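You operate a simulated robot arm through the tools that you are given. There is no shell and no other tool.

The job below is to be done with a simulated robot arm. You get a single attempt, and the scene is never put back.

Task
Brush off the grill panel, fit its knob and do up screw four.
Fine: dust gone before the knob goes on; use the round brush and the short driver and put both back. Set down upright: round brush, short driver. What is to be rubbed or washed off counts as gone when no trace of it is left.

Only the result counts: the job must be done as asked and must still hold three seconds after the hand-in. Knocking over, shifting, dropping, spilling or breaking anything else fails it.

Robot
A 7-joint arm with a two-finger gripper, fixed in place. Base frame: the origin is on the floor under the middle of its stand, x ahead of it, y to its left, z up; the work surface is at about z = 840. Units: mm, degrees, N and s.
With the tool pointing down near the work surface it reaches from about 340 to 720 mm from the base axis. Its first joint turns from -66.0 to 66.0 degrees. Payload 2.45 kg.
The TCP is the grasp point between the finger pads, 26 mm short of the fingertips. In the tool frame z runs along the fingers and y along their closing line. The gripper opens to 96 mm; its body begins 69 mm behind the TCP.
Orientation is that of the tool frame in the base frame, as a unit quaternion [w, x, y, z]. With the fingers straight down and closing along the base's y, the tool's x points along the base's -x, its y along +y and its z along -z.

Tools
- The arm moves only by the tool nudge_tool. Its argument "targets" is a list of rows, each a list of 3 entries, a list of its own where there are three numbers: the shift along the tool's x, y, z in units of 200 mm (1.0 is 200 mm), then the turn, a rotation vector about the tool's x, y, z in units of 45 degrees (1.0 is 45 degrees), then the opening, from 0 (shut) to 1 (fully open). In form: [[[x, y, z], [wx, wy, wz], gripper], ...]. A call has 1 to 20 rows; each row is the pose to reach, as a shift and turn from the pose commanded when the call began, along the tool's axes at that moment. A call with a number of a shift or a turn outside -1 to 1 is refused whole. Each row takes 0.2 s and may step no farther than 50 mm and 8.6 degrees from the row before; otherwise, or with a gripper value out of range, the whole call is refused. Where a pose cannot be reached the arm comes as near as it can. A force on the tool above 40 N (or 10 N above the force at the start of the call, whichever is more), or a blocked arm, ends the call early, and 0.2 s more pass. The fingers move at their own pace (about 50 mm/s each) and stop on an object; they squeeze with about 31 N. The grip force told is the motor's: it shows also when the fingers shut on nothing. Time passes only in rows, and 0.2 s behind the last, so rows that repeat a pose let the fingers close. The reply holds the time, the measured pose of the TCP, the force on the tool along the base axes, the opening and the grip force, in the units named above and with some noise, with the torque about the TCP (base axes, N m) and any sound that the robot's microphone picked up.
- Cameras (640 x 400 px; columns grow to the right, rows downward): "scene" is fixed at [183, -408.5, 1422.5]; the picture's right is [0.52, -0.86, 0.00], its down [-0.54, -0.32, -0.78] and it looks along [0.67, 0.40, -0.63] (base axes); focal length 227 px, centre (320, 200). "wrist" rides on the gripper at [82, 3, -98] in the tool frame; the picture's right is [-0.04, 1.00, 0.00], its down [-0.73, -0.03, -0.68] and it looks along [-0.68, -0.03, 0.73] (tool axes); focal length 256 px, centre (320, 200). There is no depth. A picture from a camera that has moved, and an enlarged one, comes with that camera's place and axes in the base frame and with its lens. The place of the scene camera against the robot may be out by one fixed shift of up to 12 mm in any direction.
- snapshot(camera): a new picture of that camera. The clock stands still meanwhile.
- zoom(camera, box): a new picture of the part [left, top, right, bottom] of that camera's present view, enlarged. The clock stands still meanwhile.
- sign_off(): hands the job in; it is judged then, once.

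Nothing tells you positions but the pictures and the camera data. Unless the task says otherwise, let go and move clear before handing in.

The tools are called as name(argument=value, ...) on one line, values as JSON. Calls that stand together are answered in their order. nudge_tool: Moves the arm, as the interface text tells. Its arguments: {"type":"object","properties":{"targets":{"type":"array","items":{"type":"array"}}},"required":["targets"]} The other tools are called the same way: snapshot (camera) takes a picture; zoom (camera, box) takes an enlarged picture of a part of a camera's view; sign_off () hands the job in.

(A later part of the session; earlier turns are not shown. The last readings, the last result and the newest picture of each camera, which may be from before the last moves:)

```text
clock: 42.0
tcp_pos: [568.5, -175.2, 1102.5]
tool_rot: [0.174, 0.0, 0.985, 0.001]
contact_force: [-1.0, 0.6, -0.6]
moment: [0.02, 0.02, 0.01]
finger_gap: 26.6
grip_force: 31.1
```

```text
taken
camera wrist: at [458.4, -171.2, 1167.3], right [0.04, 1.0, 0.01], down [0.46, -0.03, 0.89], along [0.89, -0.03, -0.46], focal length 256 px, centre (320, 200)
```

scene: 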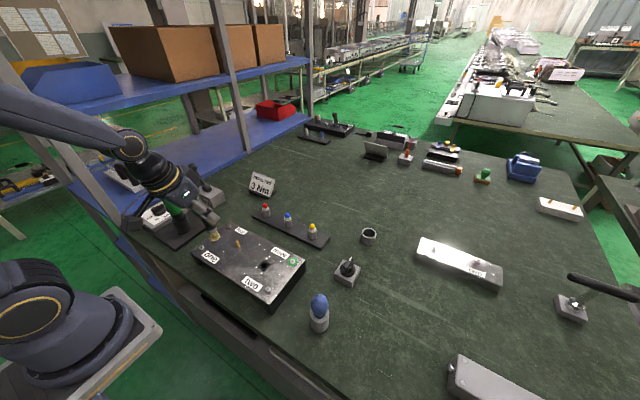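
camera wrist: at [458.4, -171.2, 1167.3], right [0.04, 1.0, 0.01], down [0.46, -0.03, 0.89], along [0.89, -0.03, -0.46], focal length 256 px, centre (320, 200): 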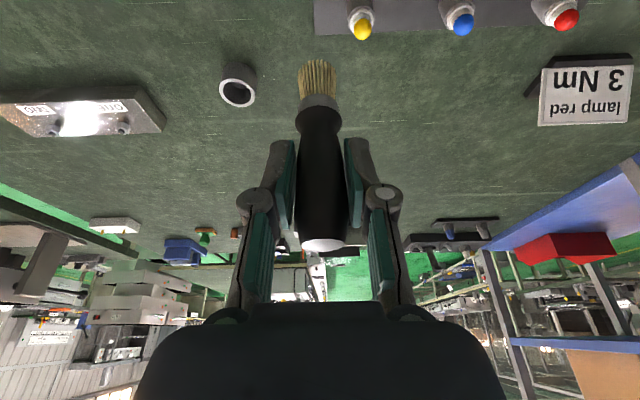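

nudge_tool(targets=[[[-0.103, -0.117, 0.099], [0, 0, 0], 0], [[-0.206, -0.234, 0.198], [0, 0, 0], 0], [[-0.308, -0.35, 0.298], [0, 0, 0], 0], [[-0.411, -0.467, 0.397], [0, 0, 0], 0], [[-0.514, -0.584, 0.496], [0, 0, 0], 0], [[-0.514, -0.584, 0.496], [0, 0, 0], 0]])

snapshot(camera="wrist")

zoom(camera="wrist", box=[250, 0, 400, 120])

zoom(camera="scene", box=[330, 170, 420, 260])

```text
clock: 43.4
tcp_pos: [700.6, -292.9, 1036.5]
tool_rot: [0.173, 0.0, 0.985, 0.0]
contact_force: [-0.1, -0.4, -0.5]
moment: [-0.01, 0.02, -0.02]
finger_gap: 26.5
grip_force: 30.9
```

```text
taken
camera wrist: at [590.9, -289.5, 1101.4], right [0.04, 1.0, 0.01], down [0.46, -0.03, 0.89], along [0.89, -0.03, -0.46], focal length 256 px, centre (320, 200)
```

wrist: 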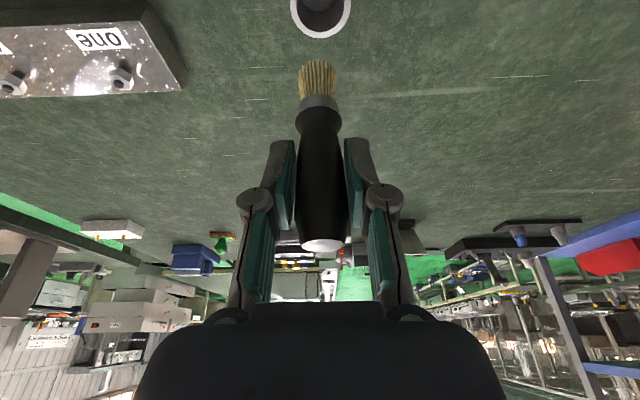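

```text
3.33 times, centred on (325, 60) of wrist
camera zoom: at [590.9, -289.5, 1101.4], right [0.04, 1.0, 0.01], down [0.46, -0.03, 0.89], along [0.89, -0.03, -0.46], focal length 853 px, centre (303, 667)
```

zoom: 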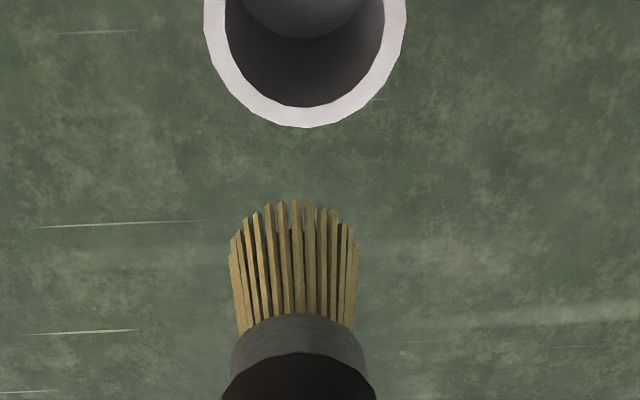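

```text
4.44 times, centred on (375, 215) of scene
camera zoom: at [183.0, -408.5, 1422.5], right [0.52, -0.86, 0.0], down [-0.54, -0.32, -0.78], along [0.67, 0.4, -0.63], focal length 1010 px, centre (76, 133)
```

zoom: 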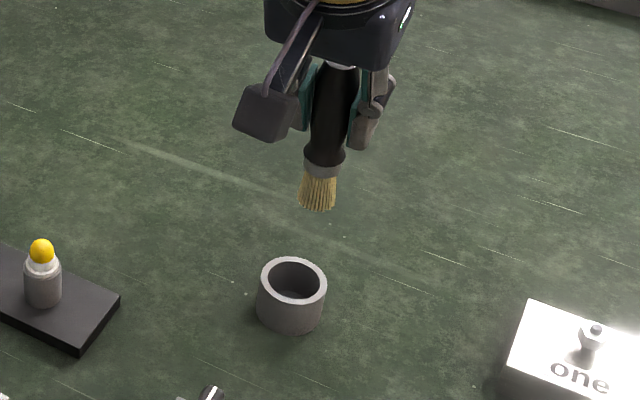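

The brush tip sits about 6 mm outward of the cup axis. I correct for that and lower to just above the rim to check.

nudge_tool(targets=[[[0.07, 0.0175, 0.14], [0, 0, 0], 0], [[0.139, 0.0175, 0.279], [0, 0, 0], 0], [[0.139, 0.0175, 0.279], [0, 0, 0], 0]])

zoom(camera="wrist", box=[250, 0, 400, 120])

zoom(camera="scene", box=[330, 190, 410, 260])

```text
clock: 44.2
tcp_pos: [692.1, -287.1, 975.4]
tool_rot: [0.174, 0.0, 0.985, 0.0]
contact_force: [0.3, 0.6, -0.1]
moment: [0.01, -0.04, -0.03]
finger_gap: 26.6
grip_force: 30.9
```

```text
3.33 times, centred on (325, 60) of wrist
camera zoom: at [582.6, -283.9, 1039.3], right [0.04, 1.0, 0.01], down [0.46, -0.03, 0.89], along [0.89, -0.03, -0.46], focal length 853 px, centre (303, 667)
```

zoom: 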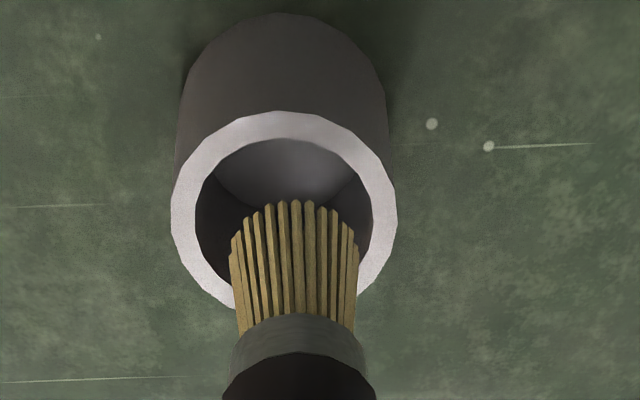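

```text
5.71 times, centred on (370, 225) of scene
camera zoom: at [183.0, -408.5, 1422.5], right [0.52, -0.86, 0.0], down [-0.54, -0.32, -0.78], along [0.67, 0.4, -0.63], focal length 1298 px, centre (34, 57)
```

zoom: 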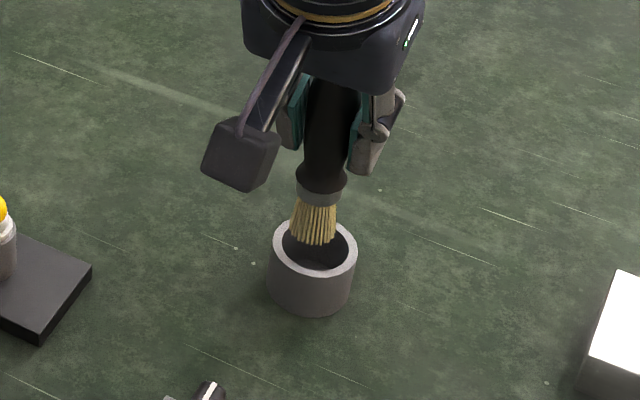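

Aligned to within 3 mm. I lower the brush into the cup.

nudge_tool(targets=[[[0.0, -0.013, 0.0], [0, 0, 0], 0], [[0.023, -0.013, 0.063], [0, 0, 0], 0], [[0.046, -0.013, 0.125], [0, 0, 0], 0], [[0.068, -0.013, 0.188], [0, 0, 0], 0]])

zoom(camera="wrist", box=[250, 0, 400, 120])

```text
clock: 45.2
tcp_pos: [692.6, -288.7, 936.8]
tool_rot: [0.173, 0.0, 0.985, -0.001]
contact_force: [-0.1, 0.3, -0.9]
moment: [-0.02, -0.02, -0.01]
finger_gap: 26.6
grip_force: 30.4
```

```text
3.33 times, centred on (325, 60) of wrist
camera zoom: at [582.7, -285.5, 1001.8], right [0.04, 1.0, 0.01], down [0.46, -0.03, 0.89], along [0.89, -0.03, -0.46], focal length 853 px, centre (303, 667)
```

zoom: 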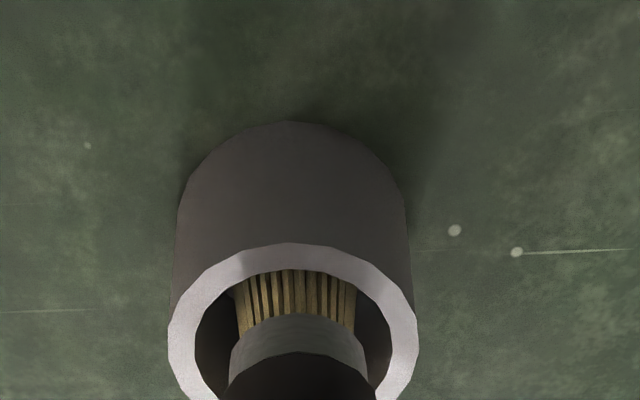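

nudge_tool(targets=[[[0.0034, 0, 0.0094], [0, 0, 0], 0], [[0.0068, 0, 0.0188], [0, 0, 0], 0], [[0.0085, 0, 0.0235], [0, 0, 0], 0]])

nudge_tool(targets=[[[0.0017, 0, 0.0047], [0, 0, 0], 0], [[0.0026, 0, 0.0071], [0, 0, 0], 0]])

```text
clock: 46.0
tcp_pos: [693.0, -288.9, 933.2]
tool_rot: [0.174, 0.0, 0.985, 0.0]
contact_force: [-0.1, 0.1, -0.6]
moment: [0.01, 0.0, 0.01]
finger_gap: 26.7
grip_force: 31.1
```

```text
clock: 46.6
tcp_pos: [692.8, -289.3, 930.1]
tool_rot: [0.174, -0.001, 0.985, 0.0]
contact_force: [-0.3, -0.4, -2.0]
moment: [0.03, 0.0, -0.02]
finger_gap: 26.5
grip_force: 31.1
```

nudge_tool(targets=[[[0.0017, 0, 0.0047], [0, 0, 0], 0], [[0.0026, 0, 0.0071], [0, 0, 0], 0]])

nudge_tool(targets=[[[0.0009, 0, 0.0024], [0, 0, 0], 0], [[0.0017, 0, 0.0047], [0, 0, 0], 0]])

```text
clock: 47.2
tcp_pos: [692.3, -288.7, 930.5]
tool_rot: [0.174, 0.0, 0.985, 0.0]
contact_force: [0.4, -0.5, -0.9]
moment: [-0.02, 0.03, 0.01]
finger_gap: 26.6
grip_force: 31.0
```

```text
clock: 47.8
tcp_pos: [693.5, -289.2, 929.1]
tool_rot: [0.174, 0.0, 0.985, 0.0]
contact_force: [0.9, -0.2, 0.9]
moment: [0.02, 0.01, -0.01]
finger_gap: 26.7
grip_force: 31.1
```

nudge_tool(targets=[[[0.0009, 0, 0.0024], [0, 0, 0], 0], [[0.0017, 0, 0.0047], [0, 0, 0], 0]])

nudge_tool(targets=[[[0.0009, 0, 0.0024], [0, 0, 0], 0], [[0.0017, 0, 0.0047], [0, 0, 0], 0]])

snapshot(camera="wrist")

zoom(camera="scene", box=[330, 190, 410, 260])

```text
clock: 48.4
tcp_pos: [694.1, -289.3, 927.8]
tool_rot: [0.174, 0.0, 0.985, -0.001]
contact_force: [-2.0, -0.6, 4.9]
moment: [0.02, 0.11, 0.02]
finger_gap: 26.3
grip_force: 30.9
```

```text
clock: 49.0
tcp_pos: [694.4, -289.0, 928.4]
tool_rot: [0.175, 0.0, 0.985, 0.0]
contact_force: [-4.0, 1.6, 12.0]
moment: [0.18, 0.24, 0.03]
finger_gap: 26.6
grip_force: 31.0
```

```text
taken
camera wrist: at [584.5, -286.0, 992.6], right [0.04, 1.0, 0.01], down [0.46, -0.03, 0.89], along [0.89, -0.03, -0.46], focal length 256 px, centre (320, 200)
```

wrist: 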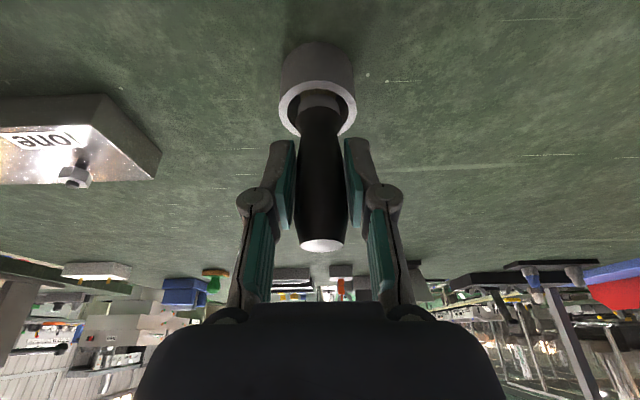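

```text
5.71 times, centred on (370, 225) of scene
camera zoom: at [182.6, -408.3, 1422.6], right [0.52, -0.86, 0.0], down [-0.54, -0.32, -0.78], along [0.67, 0.4, -0.63], focal length 1298 px, centre (34, 57)
```

zoom: 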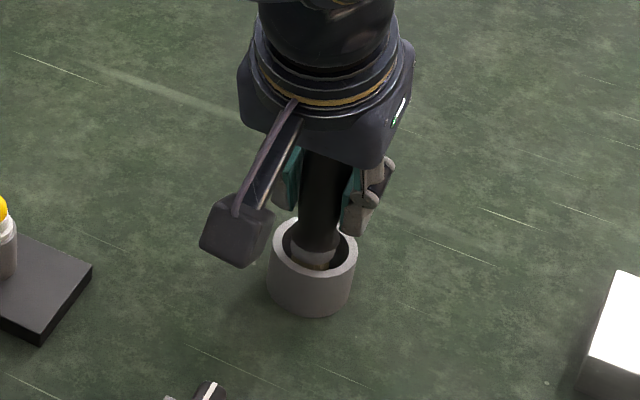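

The brush rests on the cup floor. I straighten its slight lean, ease the pressure and let go slowly.

nudge_tool(targets=[[[-0.01, -0.003, 0.0], [0, 0.03, 0], 0], [[-0.02, -0.005, 0.0036], [0, 0.06, 0], 0], [[-0.02, -0.005, 0.0036], [0, 0.06, 0], 0]])

nudge_tool(targets=[[[0, 0, 0], [0, 0, 0], 0.35], [[0, 0, 0], [0, 0, 0], 0.5], [[0, 0, 0], [0, 0, 0], 0.8], [[0, 0, 0], [0, 0, 0], 1], [[0, 0, 0], [0, 0, 0], 1], [[0, 0, 0], [0, 0, 0], 1]])

snapshot(camera="wrist")

```text
clock: 49.8
tcp_pos: [699.0, -289.7, 928.2]
tool_rot: [0.153, 0.001, 0.988, -0.001]
contact_force: [-1.7, 2.0, 17.0]
moment: [0.19, 0.04, 0.03]
finger_gap: 26.6
grip_force: 30.8
```

```text
clock: 51.2
tcp_pos: [698.7, -290.1, 927.2]
tool_rot: [0.15, 0.001, 0.989, 0.001]
contact_force: [0.0, -0.6, -0.1]
moment: [0.0, -0.01, 0.03]
finger_gap: 96.0
grip_force: 0.0
```

```text
taken
camera wrist: at [592.1, -287.0, 996.9], right [0.04, 1.0, 0.01], down [0.5, -0.03, 0.87], along [0.87, -0.03, -0.5], focal length 256 px, centre (320, 200)
```

wrist: 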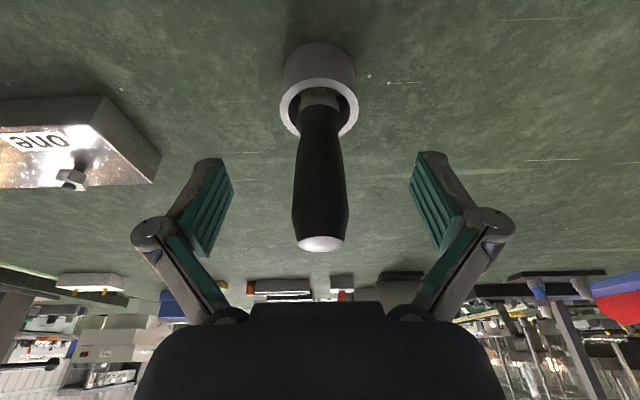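

The brush is standing in its cup. I retreat straight up and check it.

nudge_tool(targets=[[[-0.044, 0, -0.143], [0, 0, 0], 1], [[-0.089, 0, -0.286], [0, 0, 0], 1], [[-0.133, 0, -0.43], [0, 0, 0], 1], [[-0.178, 0, -0.573], [0, 0, 0], 1]])

zoom(camera="wrist", box=[240, 0, 400, 140])

zoom(camera="scene", box=[330, 190, 410, 260])

```text
clock: 52.2
tcp_pos: [696.7, -288.5, 1045.8]
tool_rot: [0.15, -0.001, 0.989, 0.001]
contact_force: [0.4, -0.4, 0.0]
moment: [-0.02, -0.01, -0.02]
finger_gap: 96.1
grip_force: 0.1
```

```text
2.86 times, centred on (320, 70) of wrist
camera zoom: at [589.7, -285.6, 1115.2], right [0.04, 1.0, 0.01], down [0.5, -0.03, 0.87], along [0.87, -0.03, -0.5], focal length 731 px, centre (320, 571)
```

zoom: 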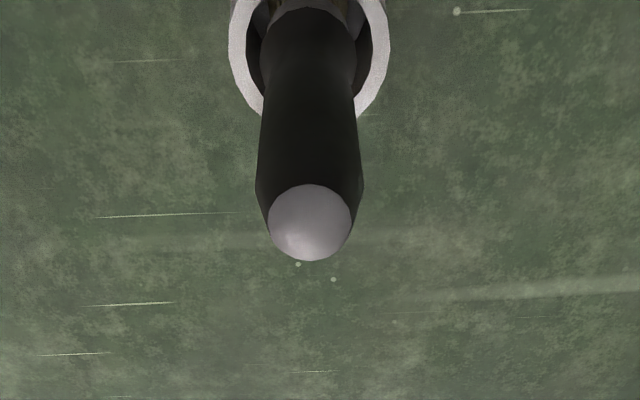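

```text
5.71 times, centred on (370, 225) of scene
camera zoom: at [183.0, -408.5, 1422.5], right [0.52, -0.86, 0.0], down [-0.54, -0.32, -0.78], along [0.67, 0.4, -0.63], focal length 1298 px, centre (34, 57)
```

zoom: 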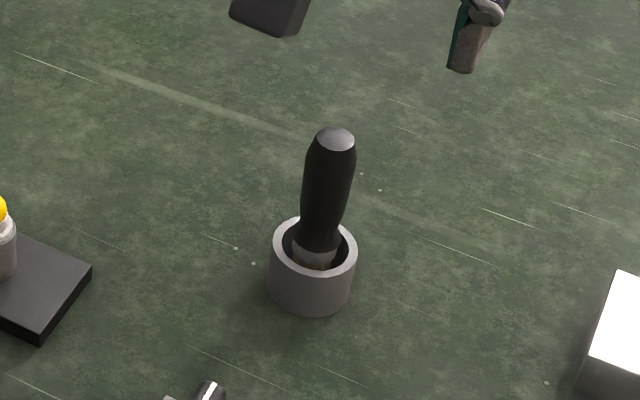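

The brush is back upright. Now I go over the knob to look at it closely.

nudge_tool(targets=[[[0.198, 0, -0.06], [0, 0.096, 0], 1], [[0.395, 0, -0.1], [0, 0.192, 0], 1], [[0.593, 0, -0.1], [0, 0.289, 0], 1], [[0.79, 0, -0.088], [0, 0.385, 0], 1], [[0.79, 0, -0.088], [0, 0.385, 0], 1]])

snapshot(camera="wrist")

zoom(camera="wrist", box=[260, 50, 380, 170])

```text
clock: 53.4
tcp_pos: [538.7, -291.8, 1016.4]
tool_rot: [-0.001, 0.0, 1.0, -0.001]
contact_force: [-1.0, 0.1, -0.7]
moment: [-0.01, 0.02, 0.0]
finger_gap: 96.0
grip_force: 0.1
```

```text
taken
camera wrist: at [457.5, -288.8, 1115.2], right [0.04, 1.0, 0.0], down [0.73, -0.03, 0.68], along [0.68, -0.03, -0.73], focal length 256 px, centre (320, 200)
```

wrist: 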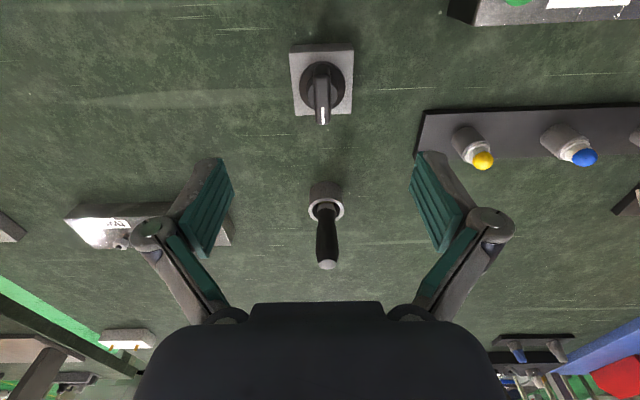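

```text
3.33 times, centred on (320, 110) of wrist
camera zoom: at [457.5, -288.8, 1115.2], right [0.04, 1.0, 0.0], down [0.73, -0.03, 0.68], along [0.68, -0.03, -0.73], focal length 853 px, centre (320, 500)
```

zoom: 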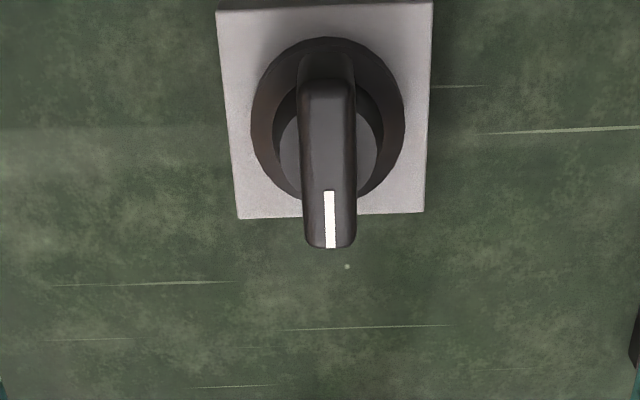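

The pointer knob is at about (540.5,-290). Its 40 mm grip bar runs along x with the mark pointing +x and its top at z≈909. I descend with the fingers straddling the bar.

nudge_tool(targets=[[[-0.005, 0.009, 0.2], [0, 0, 0], 1], [[-0.005, 0.009, 0.38], [0, 0, 0], 1], [[-0.005, 0.009, 0.5], [0, 0, 0], 1], [[-0.005, 0.009, 0.55], [0, 0, 0], 1], [[-0.005, 0.009, 0.55], [0, 0, 0], 1]])

snapshot(camera="wrist")

zoom(camera="scene", box=[310, 220, 390, 300])

```text
clock: 54.6
tcp_pos: [540.9, -288.9, 904.8]
tool_rot: [0.0, -0.001, 1.0, 0.0]
contact_force: [-0.1, 0.1, 0.6]
moment: [0.0, -0.02, 0.01]
finger_gap: 96.0
grip_force: 0.2
```

```text
taken
camera wrist: at [459.6, -285.3, 1003.1], right [0.04, 1.0, 0.0], down [0.73, -0.03, 0.68], along [0.68, -0.03, -0.73], focal length 256 px, centre (320, 200)
```

wrist: 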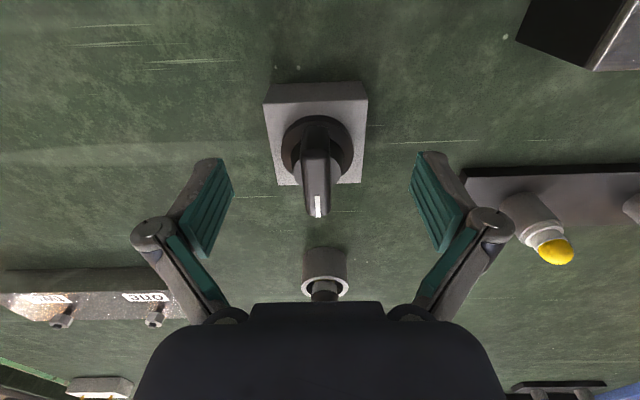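

```text
5.00 times, centred on (350, 260) of scene
camera zoom: at [183.0, -408.5, 1422.5], right [0.52, -0.86, 0.0], down [-0.54, -0.32, -0.78], along [0.67, 0.4, -0.63], focal length 1136 px, centre (170, -100)
```

zoom: 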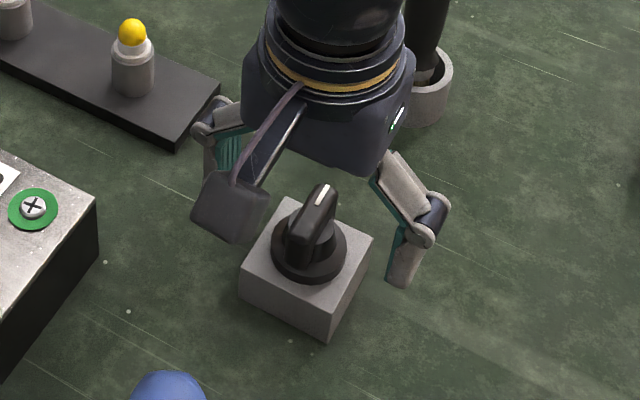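

nudge_tool(targets=[[[0.0, -0.0075, -0.0075], [0, 0, 0], 1], [[0.0, -0.0075, -0.0075], [0, 0, 0], 0.3], [[0.0, -0.0075, -0.0075], [0, 0, 0], 0.3], [[0.0, -0.0075, -0.0075], [0, 0, 0], 0.3], [[0.0, -0.0075, -0.0075], [0, 0, 0], 0.3]])

snapshot(camera="wrist")

```text
clock: 55.8
tcp_pos: [542.1, -289.4, 907.7]
tool_rot: [0.0, 0.0, 1.0, 0.0]
contact_force: [0.3, 0.6, 0.8]
moment: [-0.01, -0.02, 0.02]
finger_gap: 28.9
grip_force: 0.0
```

```text
taken
camera wrist: at [460.1, -286.3, 1005.9], right [0.04, 1.0, 0.0], down [0.73, -0.03, 0.68], along [0.68, -0.03, -0.73], focal length 256 px, centre (320, 200)
```

wrist: 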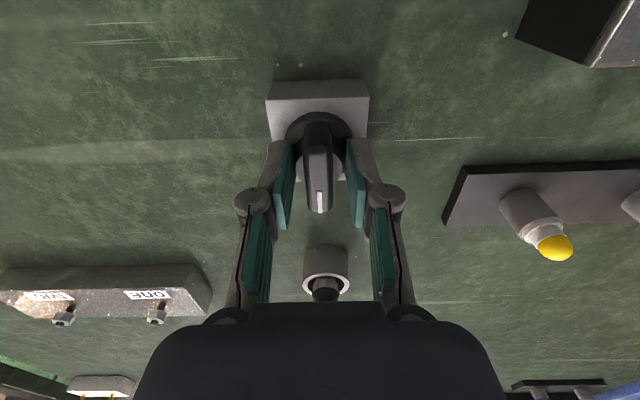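

Well centred around the bar, so I close fully.

nudge_tool(targets=[[[0, 0, 0], [0, 0, 0], 0], [[0, 0, 0], [0, 0, 0], 0], [[0, 0, 0], [0, 0, 0], 0], [[0, 0, 0], [0, 0, 0], 0]])

zoom(camera="wrist", box=[240, 70, 400, 230])

```text
clock: 56.8
tcp_pos: [541.0, -288.4, 908.5]
tool_rot: [0.001, -0.001, 1.0, -0.001]
contact_force: [-0.1, 0.4, 0.7]
moment: [-0.01, -0.03, 0.0]
finger_gap: 24.7
grip_force: 30.7
```

```text
2.50 times, centred on (320, 150) of wrist
camera zoom: at [460.1, -286.3, 1005.9], right [0.04, 1.0, 0.0], down [0.73, -0.03, 0.68], along [0.68, -0.03, -0.73], focal length 640 px, centre (320, 325)
```

zoom: 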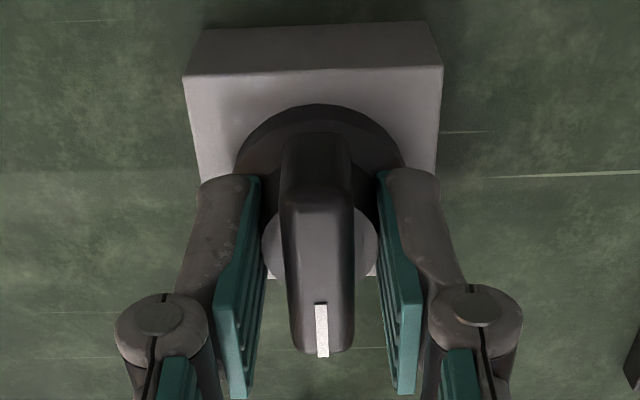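

The 24.7 mm gap means I caught the round hub, not the bar. I open, rise 13 mm and grip the bar flats instead so the knob's orientation is locked.

nudge_tool(targets=[[[0, 0, 0], [0, 0, 0], 0.4], [[0, 0, 0], [0, 0, 0], 0.4], [[0, 0, -0.034], [0, 0, 0], 0.4], [[0, 0, -0.067], [0, 0, 0], 0.4], [[0, 0, -0.067], [0, 0, 0], 0], [[0, 0, -0.067], [0, 0, 0], 0], [[0, 0, -0.067], [0, 0, 0], 0], [[0, 0, -0.067], [0, 0, 0], 0]])

zoom(camera="wrist", box=[240, 70, 400, 230])

```text
clock: 58.6
tcp_pos: [543.1, -291.5, 921.7]
tool_rot: [0.0, -0.001, 1.0, 0.0]
contact_force: [0.5, -0.1, -1.3]
moment: [-0.01, 0.0, -0.04]
finger_gap: 12.7
grip_force: 30.7
```

```text
2.50 times, centred on (320, 150) of wrist
camera zoom: at [461.1, -287.0, 1019.7], right [0.04, 1.0, 0.0], down [0.73, -0.03, 0.68], along [0.68, -0.03, -0.73], focal length 640 px, centre (320, 325)
```

zoom: 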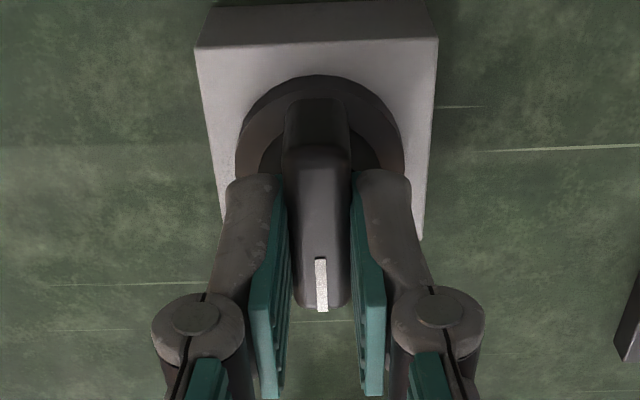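

The bar is gripped at 12.7 mm. I lift the knob off its block.

nudge_tool(targets=[[[0, 0, -0.02], [0, 0, 0], 0], [[0, 0, -0.06], [0, 0, 0], 0], [[0, 0, -0.14], [0, 0, 0], 0], [[0, 0, -0.28], [0, 0, 0], 0], [[0, 0, -0.42], [0, 0, 0], 0]])

snapshot(camera="wrist")

zoom(camera="scene", box=[320, 200, 400, 300])

zoom(camera="scene", box=[330, 250, 370, 290])

```text
clock: 59.8
tcp_pos: [543.6, -291.1, 1006.0]
tool_rot: [0.0, 0.0, 1.0, -0.001]
contact_force: [-0.7, -0.4, -0.7]
moment: [-0.01, 0.02, -0.01]
finger_gap: 12.6
grip_force: 30.9
```

```text
taken
camera wrist: at [462.4, -287.6, 1104.4], right [0.04, 1.0, 0.0], down [0.73, -0.03, 0.68], along [0.68, -0.03, -0.74], focal length 256 px, centre (320, 200)
```

wrist: 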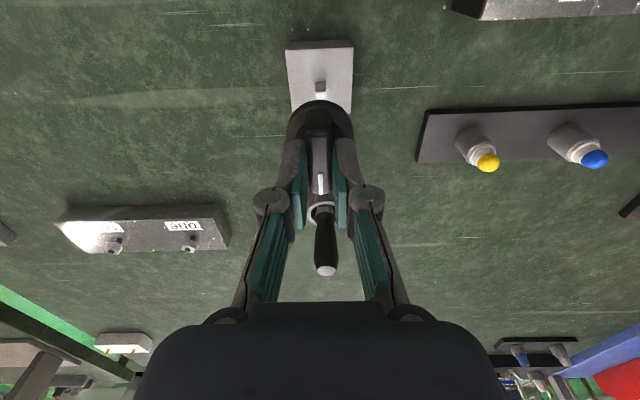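

```text
4.00 times, centred on (360, 250) of scene
camera zoom: at [183.0, -408.5, 1422.5], right [0.52, -0.86, 0.0], down [-0.54, -0.32, -0.78], along [0.67, 0.4, -0.63], focal length 909 px, centre (160, 0)
```

zoom: 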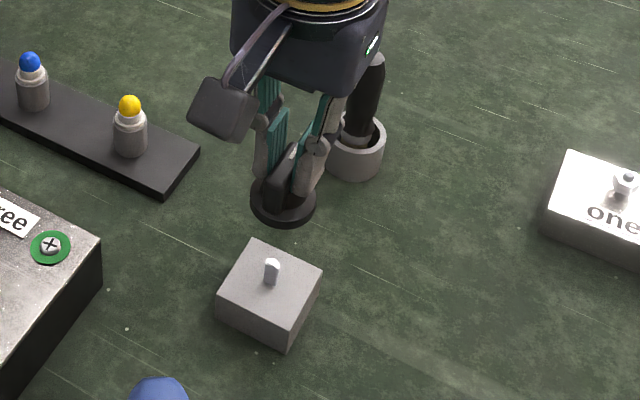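

```text
10.00 times, centred on (350, 270) of scene
camera zoom: at [183.0, -408.5, 1422.5], right [0.52, -0.86, 0.0], down [-0.54, -0.32, -0.78], along [0.67, 0.4, -0.63], focal length 2272 px, centre (20, -500)
```

zoom: 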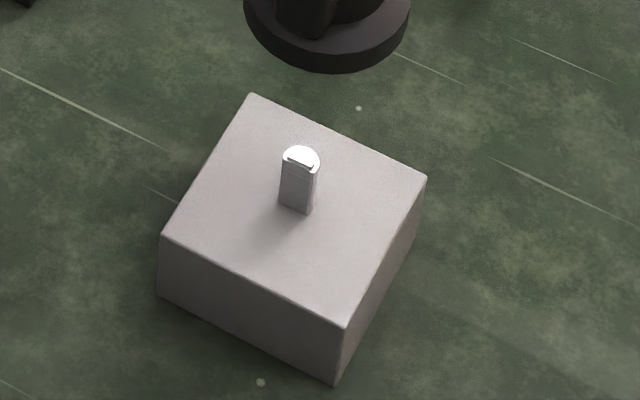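

The block's stub shaft is D-shaped with its flat towards the robot, the same as the panel spindle, so the knob's current heading should fit. I'll measure the stub precisely to get the knob-axis offset in my grip.

zoom(camera="wrist", box=[280, 30, 360, 110])

zoom(camera="scene", box=[365, 212, 385, 232])

zoom(camera="wrist", box=[260, 80, 380, 230])

```text
5.00 times, centred on (320, 70) of wrist
camera zoom: at [462.4, -287.6, 1104.4], right [0.04, 1.0, 0.0], down [0.73, -0.03, 0.68], along [0.68, -0.03, -0.74], focal length 1280 px, centre (320, 850)
```

zoom: 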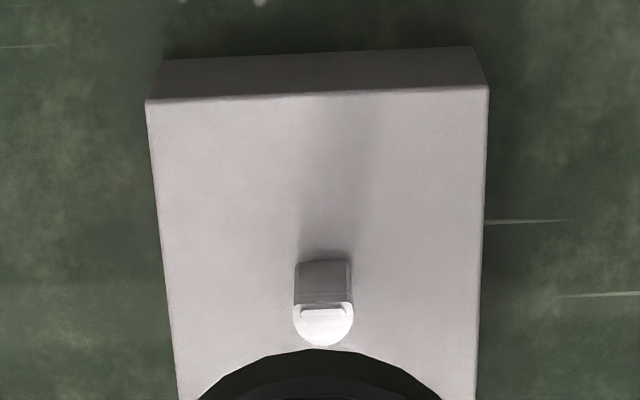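

```text
16.00 times, centred on (375, 222) of scene
camera zoom: at [183.0, -408.5, 1422.5], right [0.52, -0.86, 0.0], down [-0.54, -0.32, -0.78], along [0.67, 0.4, -0.63], focal length 3636 px, centre (-560, -152)
```

zoom: 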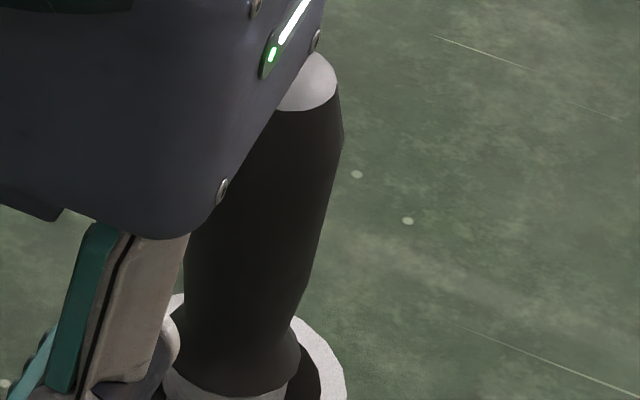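

```text
2.67 times, centred on (320, 155) of wrist
camera zoom: at [462.4, -287.6, 1104.4], right [0.04, 1.0, 0.0], down [0.73, -0.03, 0.68], along [0.68, -0.03, -0.74], focal length 683 px, centre (320, 320)
```

zoom: 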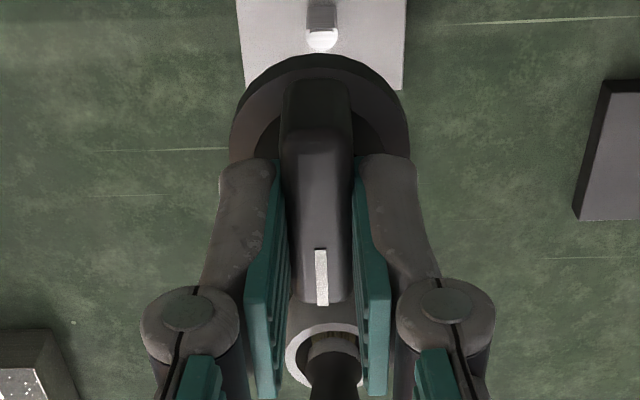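

The knob axis sits at TCP+(-1.6,-0.2). Now I carry the knob to above the panel spindle.

nudge_tool(targets=[[[0.06, 0.17, -0.05], [0, 0, 0], 0], [[0.13, 0.37, -0.1], [0, 0, 0], 0], [[0.2, 0.57, -0.13], [0, 0, 0], 0], [[0.27, 0.765, -0.13], [0, 0, 0], 0]])

nudge_tool(targets=[[[0.06, 0.19, 0], [0, 0, 0], 0], [[0.13, 0.38, 0], [0, 0, 0], 0], [[0.2, 0.57, 0], [0, 0, 0], 0], [[0.265, 0.765, 0], [0, 0, 0], 0], [[0.265, 0.765, 0], [0, 0, 0], 0]])

snapshot(camera="wrist")

zoom(camera="wrist", box=[280, 30, 360, 110])

```text
clock: 60.8
tcp_pos: [485.2, -133.6, 1030.9]
tool_rot: [-0.001, 0.001, 1.0, 0.0]
contact_force: [-0.1, -0.5, -0.2]
moment: [-0.04, -0.03, -0.01]
finger_gap: 12.9
grip_force: 30.7
```

```text
clock: 62.0
tcp_pos: [435.4, 16.3, 1033.3]
tool_rot: [0.0, 0.0, 1.0, 0.0]
contact_force: [0.2, 0.7, -1.4]
moment: [0.02, -0.03, 0.01]
finger_gap: 13.0
grip_force: 30.4
```

```text
taken
camera wrist: at [353.8, 17.9, 1131.6], right [0.04, 1.0, 0.0], down [0.73, -0.03, 0.68], along [0.68, -0.03, -0.73], focal length 256 px, centre (320, 200)
```

wrist: 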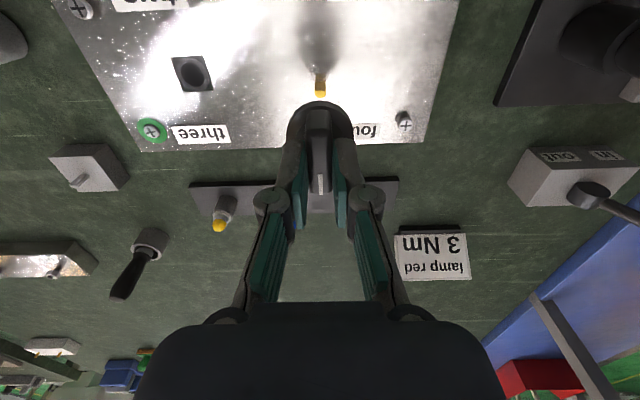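

```text
5.00 times, centred on (320, 70) of wrist
camera zoom: at [353.8, 17.9, 1131.6], right [0.04, 1.0, 0.0], down [0.73, -0.03, 0.68], along [0.68, -0.03, -0.73], focal length 1280 px, centre (320, 850)
```

zoom: 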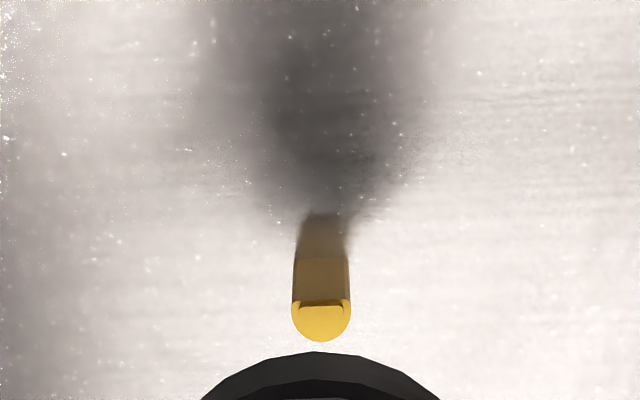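

The spindle lines up to within about 1 mm with the same flat heading. I correct 1.1 mm in x and descend to just above the spindle tip.

nudge_tool(targets=[[[0.0055, 0, 0.1], [0, 0, 0], 0], [[0.0055, 0, 0.2], [0, 0, 0], 0], [[0.0055, 0, 0.29], [0, 0, 0], 0], [[0.0055, 0, 0.29], [0, 0, 0], 0]])

snapshot(camera="wrist")

zoom(camera="scene", box=[215, 215, 265, 265])

```text
clock: 63.0
tcp_pos: [434.1, 14.4, 973.0]
tool_rot: [0.0, 0.0, 1.0, 0.0]
contact_force: [-0.2, -0.5, -0.6]
moment: [-0.01, -0.04, -0.01]
finger_gap: 12.9
grip_force: 30.8
```

```text
taken
camera wrist: at [351.8, 17.0, 1072.7], right [0.04, 1.0, 0.0], down [0.73, -0.03, 0.68], along [0.68, -0.03, -0.73], focal length 256 px, centre (320, 200)
```

wrist: 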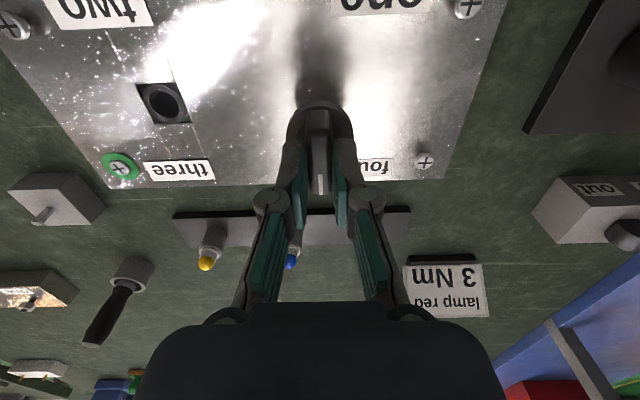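

```text
8.00 times, centred on (240, 240) of scene
camera zoom: at [183.0, -408.5, 1422.5], right [0.52, -0.86, 0.0], down [-0.54, -0.32, -0.78], along [0.67, 0.4, -0.63], focal length 1818 px, centre (960, -120)
```

zoom: 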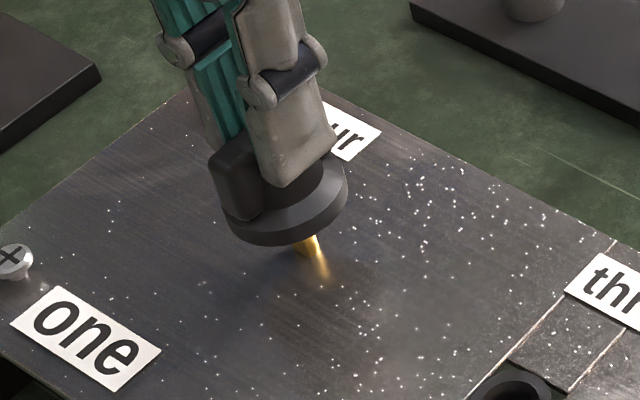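

nudge_tool(targets=[[[-0.0055, 0.005, 0.0], [0, 0, 0], 0], [[-0.0055, 0.005, 0.0], [0, 0, 0], 0]])

zoom(camera="wrist", box=[240, 50, 400, 210])

```text
clock: 63.6
tcp_pos: [434.6, 14.7, 974.5]
tool_rot: [0.0, 0.0, 1.0, 0.0]
contact_force: [-0.8, -0.1, -0.1]
moment: [-0.01, -0.01, 0.01]
finger_gap: 12.4
grip_force: 31.1
```

```text
2.50 times, centred on (320, 130) of wrist
camera zoom: at [352.7, 18.2, 1073.0], right [0.04, 1.0, 0.0], down [0.73, -0.03, 0.68], along [0.68, -0.03, -0.73], focal length 640 px, centre (320, 375)
```

zoom: 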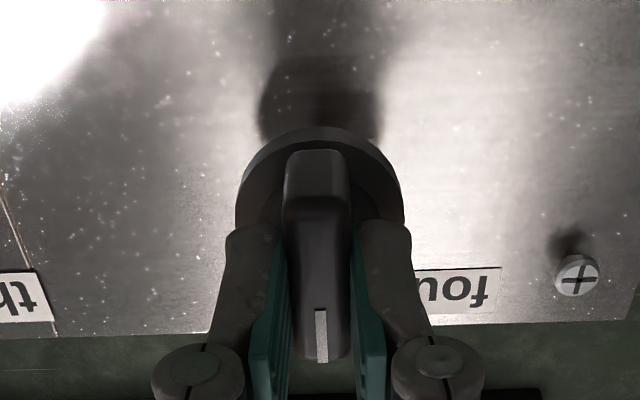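

nudge_tool(targets=[[[0, 0, 0.015], [0, 0, 0], 0], [[0, 0, 0.03], [0, 0, 0], 0], [[0, 0, 0.04], [0, 0, 0], 0]])

nudge_tool(targets=[[[0, 0, 0.005], [0, 0, 0], 0], [[0, 0, 0.01], [0, 0, 0], 0]])

zoom(camera="scene", box=[215, 215, 265, 265])

zoom(camera="wrist", box=[240, 50, 400, 210])

```text
clock: 64.4
tcp_pos: [435.4, 16.7, 965.5]
tool_rot: [0.0, 0.0, 1.0, 0.0]
contact_force: [0.0, 0.1, 0.1]
moment: [0.04, -0.01, 0.01]
finger_gap: 13.1
grip_force: 31.3
```

```text
clock: 65.0
tcp_pos: [435.6, 16.3, 964.2]
tool_rot: [-0.001, 0.0, 1.0, 0.0]
contact_force: [0.4, -0.5, 0.6]
moment: [-0.02, 0.01, 0.0]
finger_gap: 12.9
grip_force: 31.1
```

```text
8.00 times, centred on (240, 240) of scene
camera zoom: at [183.0, -408.5, 1422.5], right [0.52, -0.86, 0.0], down [-0.54, -0.32, -0.78], along [0.67, 0.4, -0.63], focal length 1818 px, centre (960, -120)
```

zoom: 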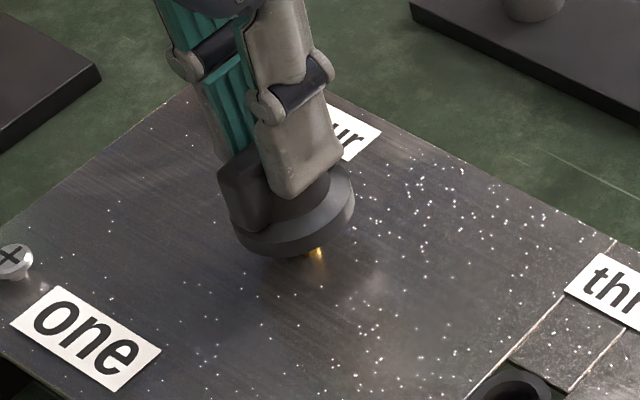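

```text
2.50 times, centred on (320, 130) of wrist
camera zoom: at [354.4, 19.2, 1062.8], right [0.04, 1.0, 0.0], down [0.73, -0.03, 0.68], along [0.68, -0.03, -0.73], focal length 640 px, centre (320, 375)
```

zoom: 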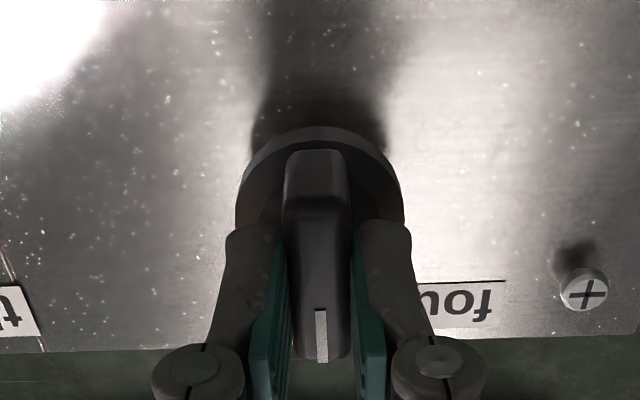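

nudge_tool(targets=[[[0.0065, -0.0055, 0.0], [0, 0, 0], 0], [[0.0065, -0.0055, 0.0], [0, 0, 0], 0]])

zoom(camera="wrist", box=[240, 50, 400, 210])

```text
clock: 65.6
tcp_pos: [433.6, 14.5, 965.1]
tool_rot: [0.0, 0.0, 1.0, -0.001]
contact_force: [0.5, 0.5, 0.2]
moment: [0.02, 0.0, -0.04]
finger_gap: 12.8
grip_force: 30.9
```

```text
2.50 times, centred on (320, 130) of wrist
camera zoom: at [352.9, 17.8, 1062.9], right [0.04, 1.0, 0.0], down [0.73, -0.03, 0.68], along [0.68, -0.03, -0.73], focal length 640 px, centre (320, 375)
```

zoom: 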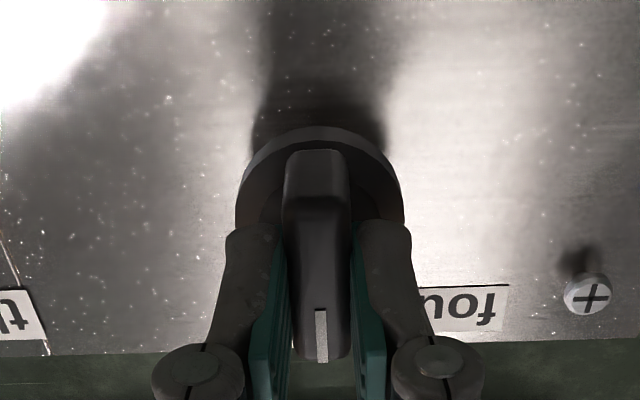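

nudge_tool(targets=[[[0, 0, 0.005], [0, 0, 0], 0], [[0, 0, 0.01], [0, 0, 0], 0], [[0, 0, 0.015], [0, 0, 0], 0]])

zoom(camera="scene", box=[215, 215, 265, 265])

zoom(camera="wrist", box=[240, 50, 400, 210])

```text
clock: 66.4
tcp_pos: [434.1, 16.1, 961.4]
tool_rot: [0.0, 0.0, 1.0, 0.0]
contact_force: [0.6, 0.3, 0.0]
moment: [-0.03, -0.01, 0.02]
finger_gap: 12.9
grip_force: 31.3
```

```text
8.00 times, centred on (240, 240) of scene
camera zoom: at [183.0, -408.5, 1422.5], right [0.52, -0.86, 0.0], down [-0.54, -0.32, -0.78], along [0.67, 0.4, -0.63], focal length 1818 px, centre (960, -120)
```

zoom: 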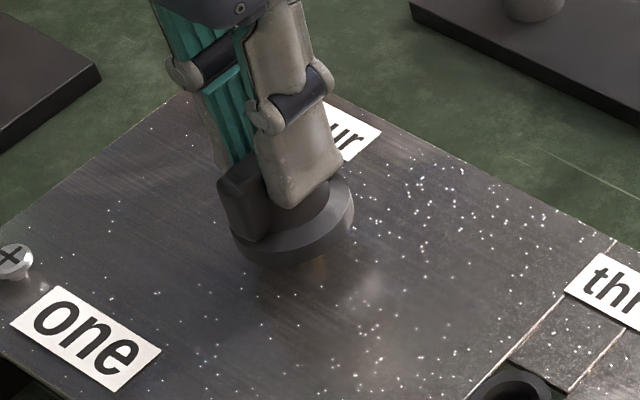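

```text
2.50 times, centred on (320, 130) of wrist
camera zoom: at [352.6, 18.3, 1060.2], right [0.04, 1.0, 0.0], down [0.73, -0.03, 0.68], along [0.68, -0.03, -0.73], focal length 640 px, centre (320, 375)
```

zoom: 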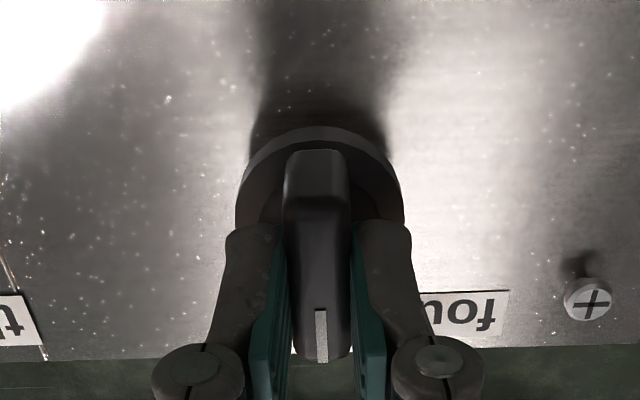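

nudge_tool(targets=[[[0, 0, 0.005], [0, 0, 0], 0], [[0, 0, 0.01], [0, 0, 0], 0], [[0, 0, 0.015], [0, 0, 0], 0]])

nudge_tool(targets=[[[0, 0, 0.005], [0, 0, 0], 0], [[0, 0, 0.01], [0, 0, 0], 0], [[0, 0, 0.015], [0, 0, 0], 0]])

zoom(camera="wrist", box=[240, 50, 400, 210])

```text
clock: 67.2
tcp_pos: [433.0, 14.9, 958.9]
tool_rot: [0.001, 0.0, 1.0, 0.0]
contact_force: [0.3, -0.3, 0.1]
moment: [0.02, 0.02, -0.05]
finger_gap: 12.9
grip_force: 31.1
```

```text
clock: 68.0
tcp_pos: [432.6, 15.6, 955.5]
tool_rot: [-0.001, 0.0, 1.0, 0.0]
contact_force: [0.1, 0.1, -0.3]
moment: [-0.03, -0.02, 0.01]
finger_gap: 13.0
grip_force: 31.3
```

```text
2.50 times, centred on (320, 130) of wrist
camera zoom: at [352.1, 18.9, 1053.8], right [0.04, 1.0, 0.0], down [0.73, -0.03, 0.68], along [0.68, -0.03, -0.73], focal length 640 px, centre (320, 375)
```

zoom: 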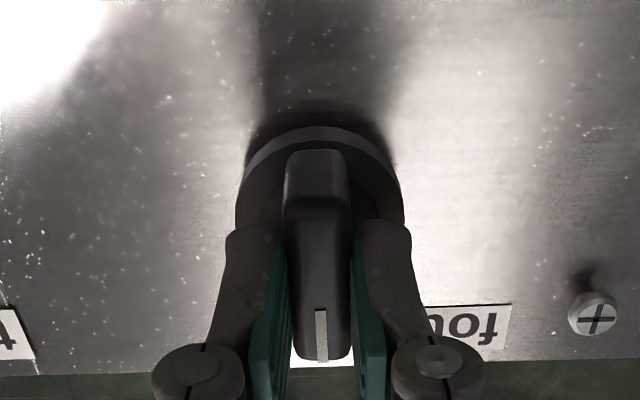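

nudge_tool(targets=[[[-0.003, -0.003, 0.005], [0, 0, 0], 0], [[-0.003, -0.003, 0.01], [0, 0, 0], 0], [[-0.003, -0.003, 0.015], [0, 0, 0], 0]])

nudge_tool(targets=[[[0, 0, 0.005], [0, 0, 0], 0], [[0, 0, 0.01], [0, 0, 0], 0], [[0, 0, 0.015], [0, 0, 0], 0]])

zoom(camera="wrist", box=[240, 50, 400, 210])

zoom(camera="scene", box=[215, 215, 265, 265])

```text
clock: 68.8
tcp_pos: [433.6, 14.5, 952.3]
tool_rot: [0.0, 0.0, 1.0, 0.0]
contact_force: [-0.9, -0.2, -1.2]
moment: [0.01, -0.02, -0.03]
finger_gap: 12.6
grip_force: 30.7
```

```text
clock: 69.6
tcp_pos: [433.6, 15.7, 948.9]
tool_rot: [0.0, 0.0, 1.0, 0.0]
contact_force: [0.3, -0.4, -1.4]
moment: [0.01, -0.01, 0.03]
finger_gap: 12.8
grip_force: 30.9
```

```text
2.50 times, centred on (320, 130) of wrist
camera zoom: at [352.5, 18.3, 1047.8], right [0.04, 1.0, 0.0], down [0.73, -0.03, 0.68], along [0.68, -0.03, -0.73], focal length 640 px, centre (320, 375)
```

zoom: 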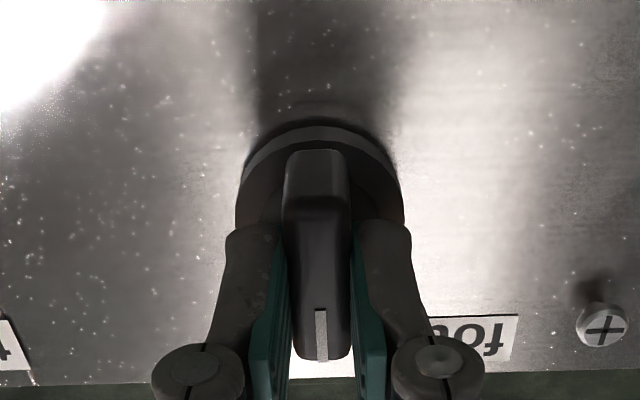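

```text
8.00 times, centred on (240, 240) of scene
camera zoom: at [183.0, -408.5, 1422.5], right [0.52, -0.86, 0.0], down [-0.54, -0.32, -0.78], along [0.67, 0.4, -0.63], focal length 1818 px, centre (960, -120)
```

zoom: 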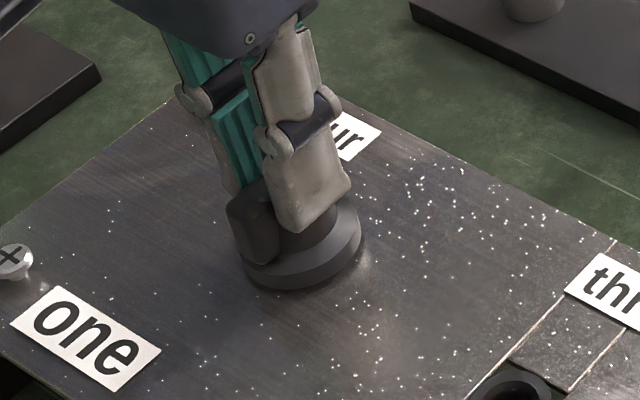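

nudge_tool(targets=[[[0, 0, 0.005], [0, 0, 0], 0], [[0, 0, 0.01], [0, 0, 0], 0]])

nudge_tool(targets=[[[0, 0, 0.0035], [0, 0, 0], 0], [[0, 0, 0.007], [0, 0, 0], 0]])

```text
clock: 70.2
tcp_pos: [433.6, 14.5, 947.6]
tool_rot: [-0.001, -0.001, 1.0, 0.0]
contact_force: [-0.3, 0.3, -0.2]
moment: [-0.03, -0.01, 0.0]
finger_gap: 12.7
grip_force: 30.7
```

```text
clock: 70.8
tcp_pos: [432.8, 14.9, 946.1]
tool_rot: [0.0, 0.0, 1.0, 0.0]
contact_force: [-1.7, -1.9, 6.0]
moment: [-0.07, 0.07, 0.02]
finger_gap: 12.9
grip_force: 30.7
```

nudge_tool(targets=[[[0, 0, 0.004], [0, 0, 0], 0], [[0, 0, 0.008], [0, 0, 0], 0], [[0, 0, 0.008], [0, 0, 0], 0]])

zoom(camera="wrist", box=[240, 50, 400, 210])

zoom(camera="scene", box=[215, 215, 265, 265])

```text
clock: 71.6
tcp_pos: [434.9, 16.4, 944.9]
tool_rot: [0.0, -0.001, 1.0, -0.001]
contact_force: [-5.4, -3.4, 30.3]
moment: [-0.07, 0.2, -0.01]
finger_gap: 13.1
grip_force: 31.1
```

```text
2.50 times, centred on (320, 130) of wrist
camera zoom: at [352.7, 17.9, 1042.8], right [0.04, 1.0, 0.0], down [0.73, -0.03, 0.68], along [0.68, -0.03, -0.73], focal length 640 px, centre (320, 375)
```

zoom: 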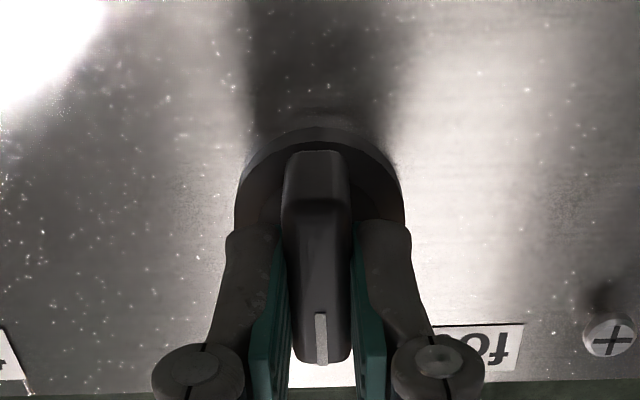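

```text
8.00 times, centred on (240, 240) of scene
camera zoom: at [182.4, -408.6, 1422.5], right [0.52, -0.86, 0.0], down [-0.54, -0.32, -0.78], along [0.67, 0.4, -0.63], focal length 1818 px, centre (960, -120)
```

zoom: 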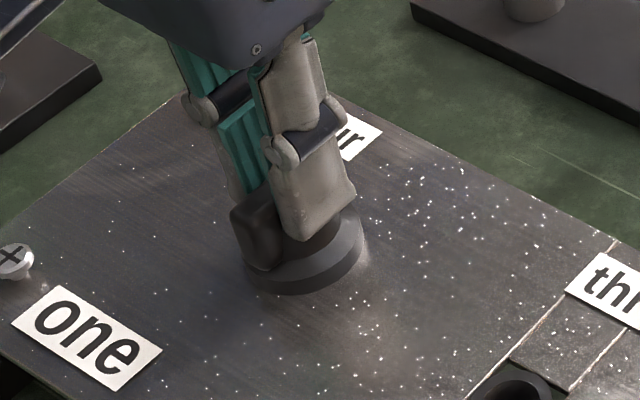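

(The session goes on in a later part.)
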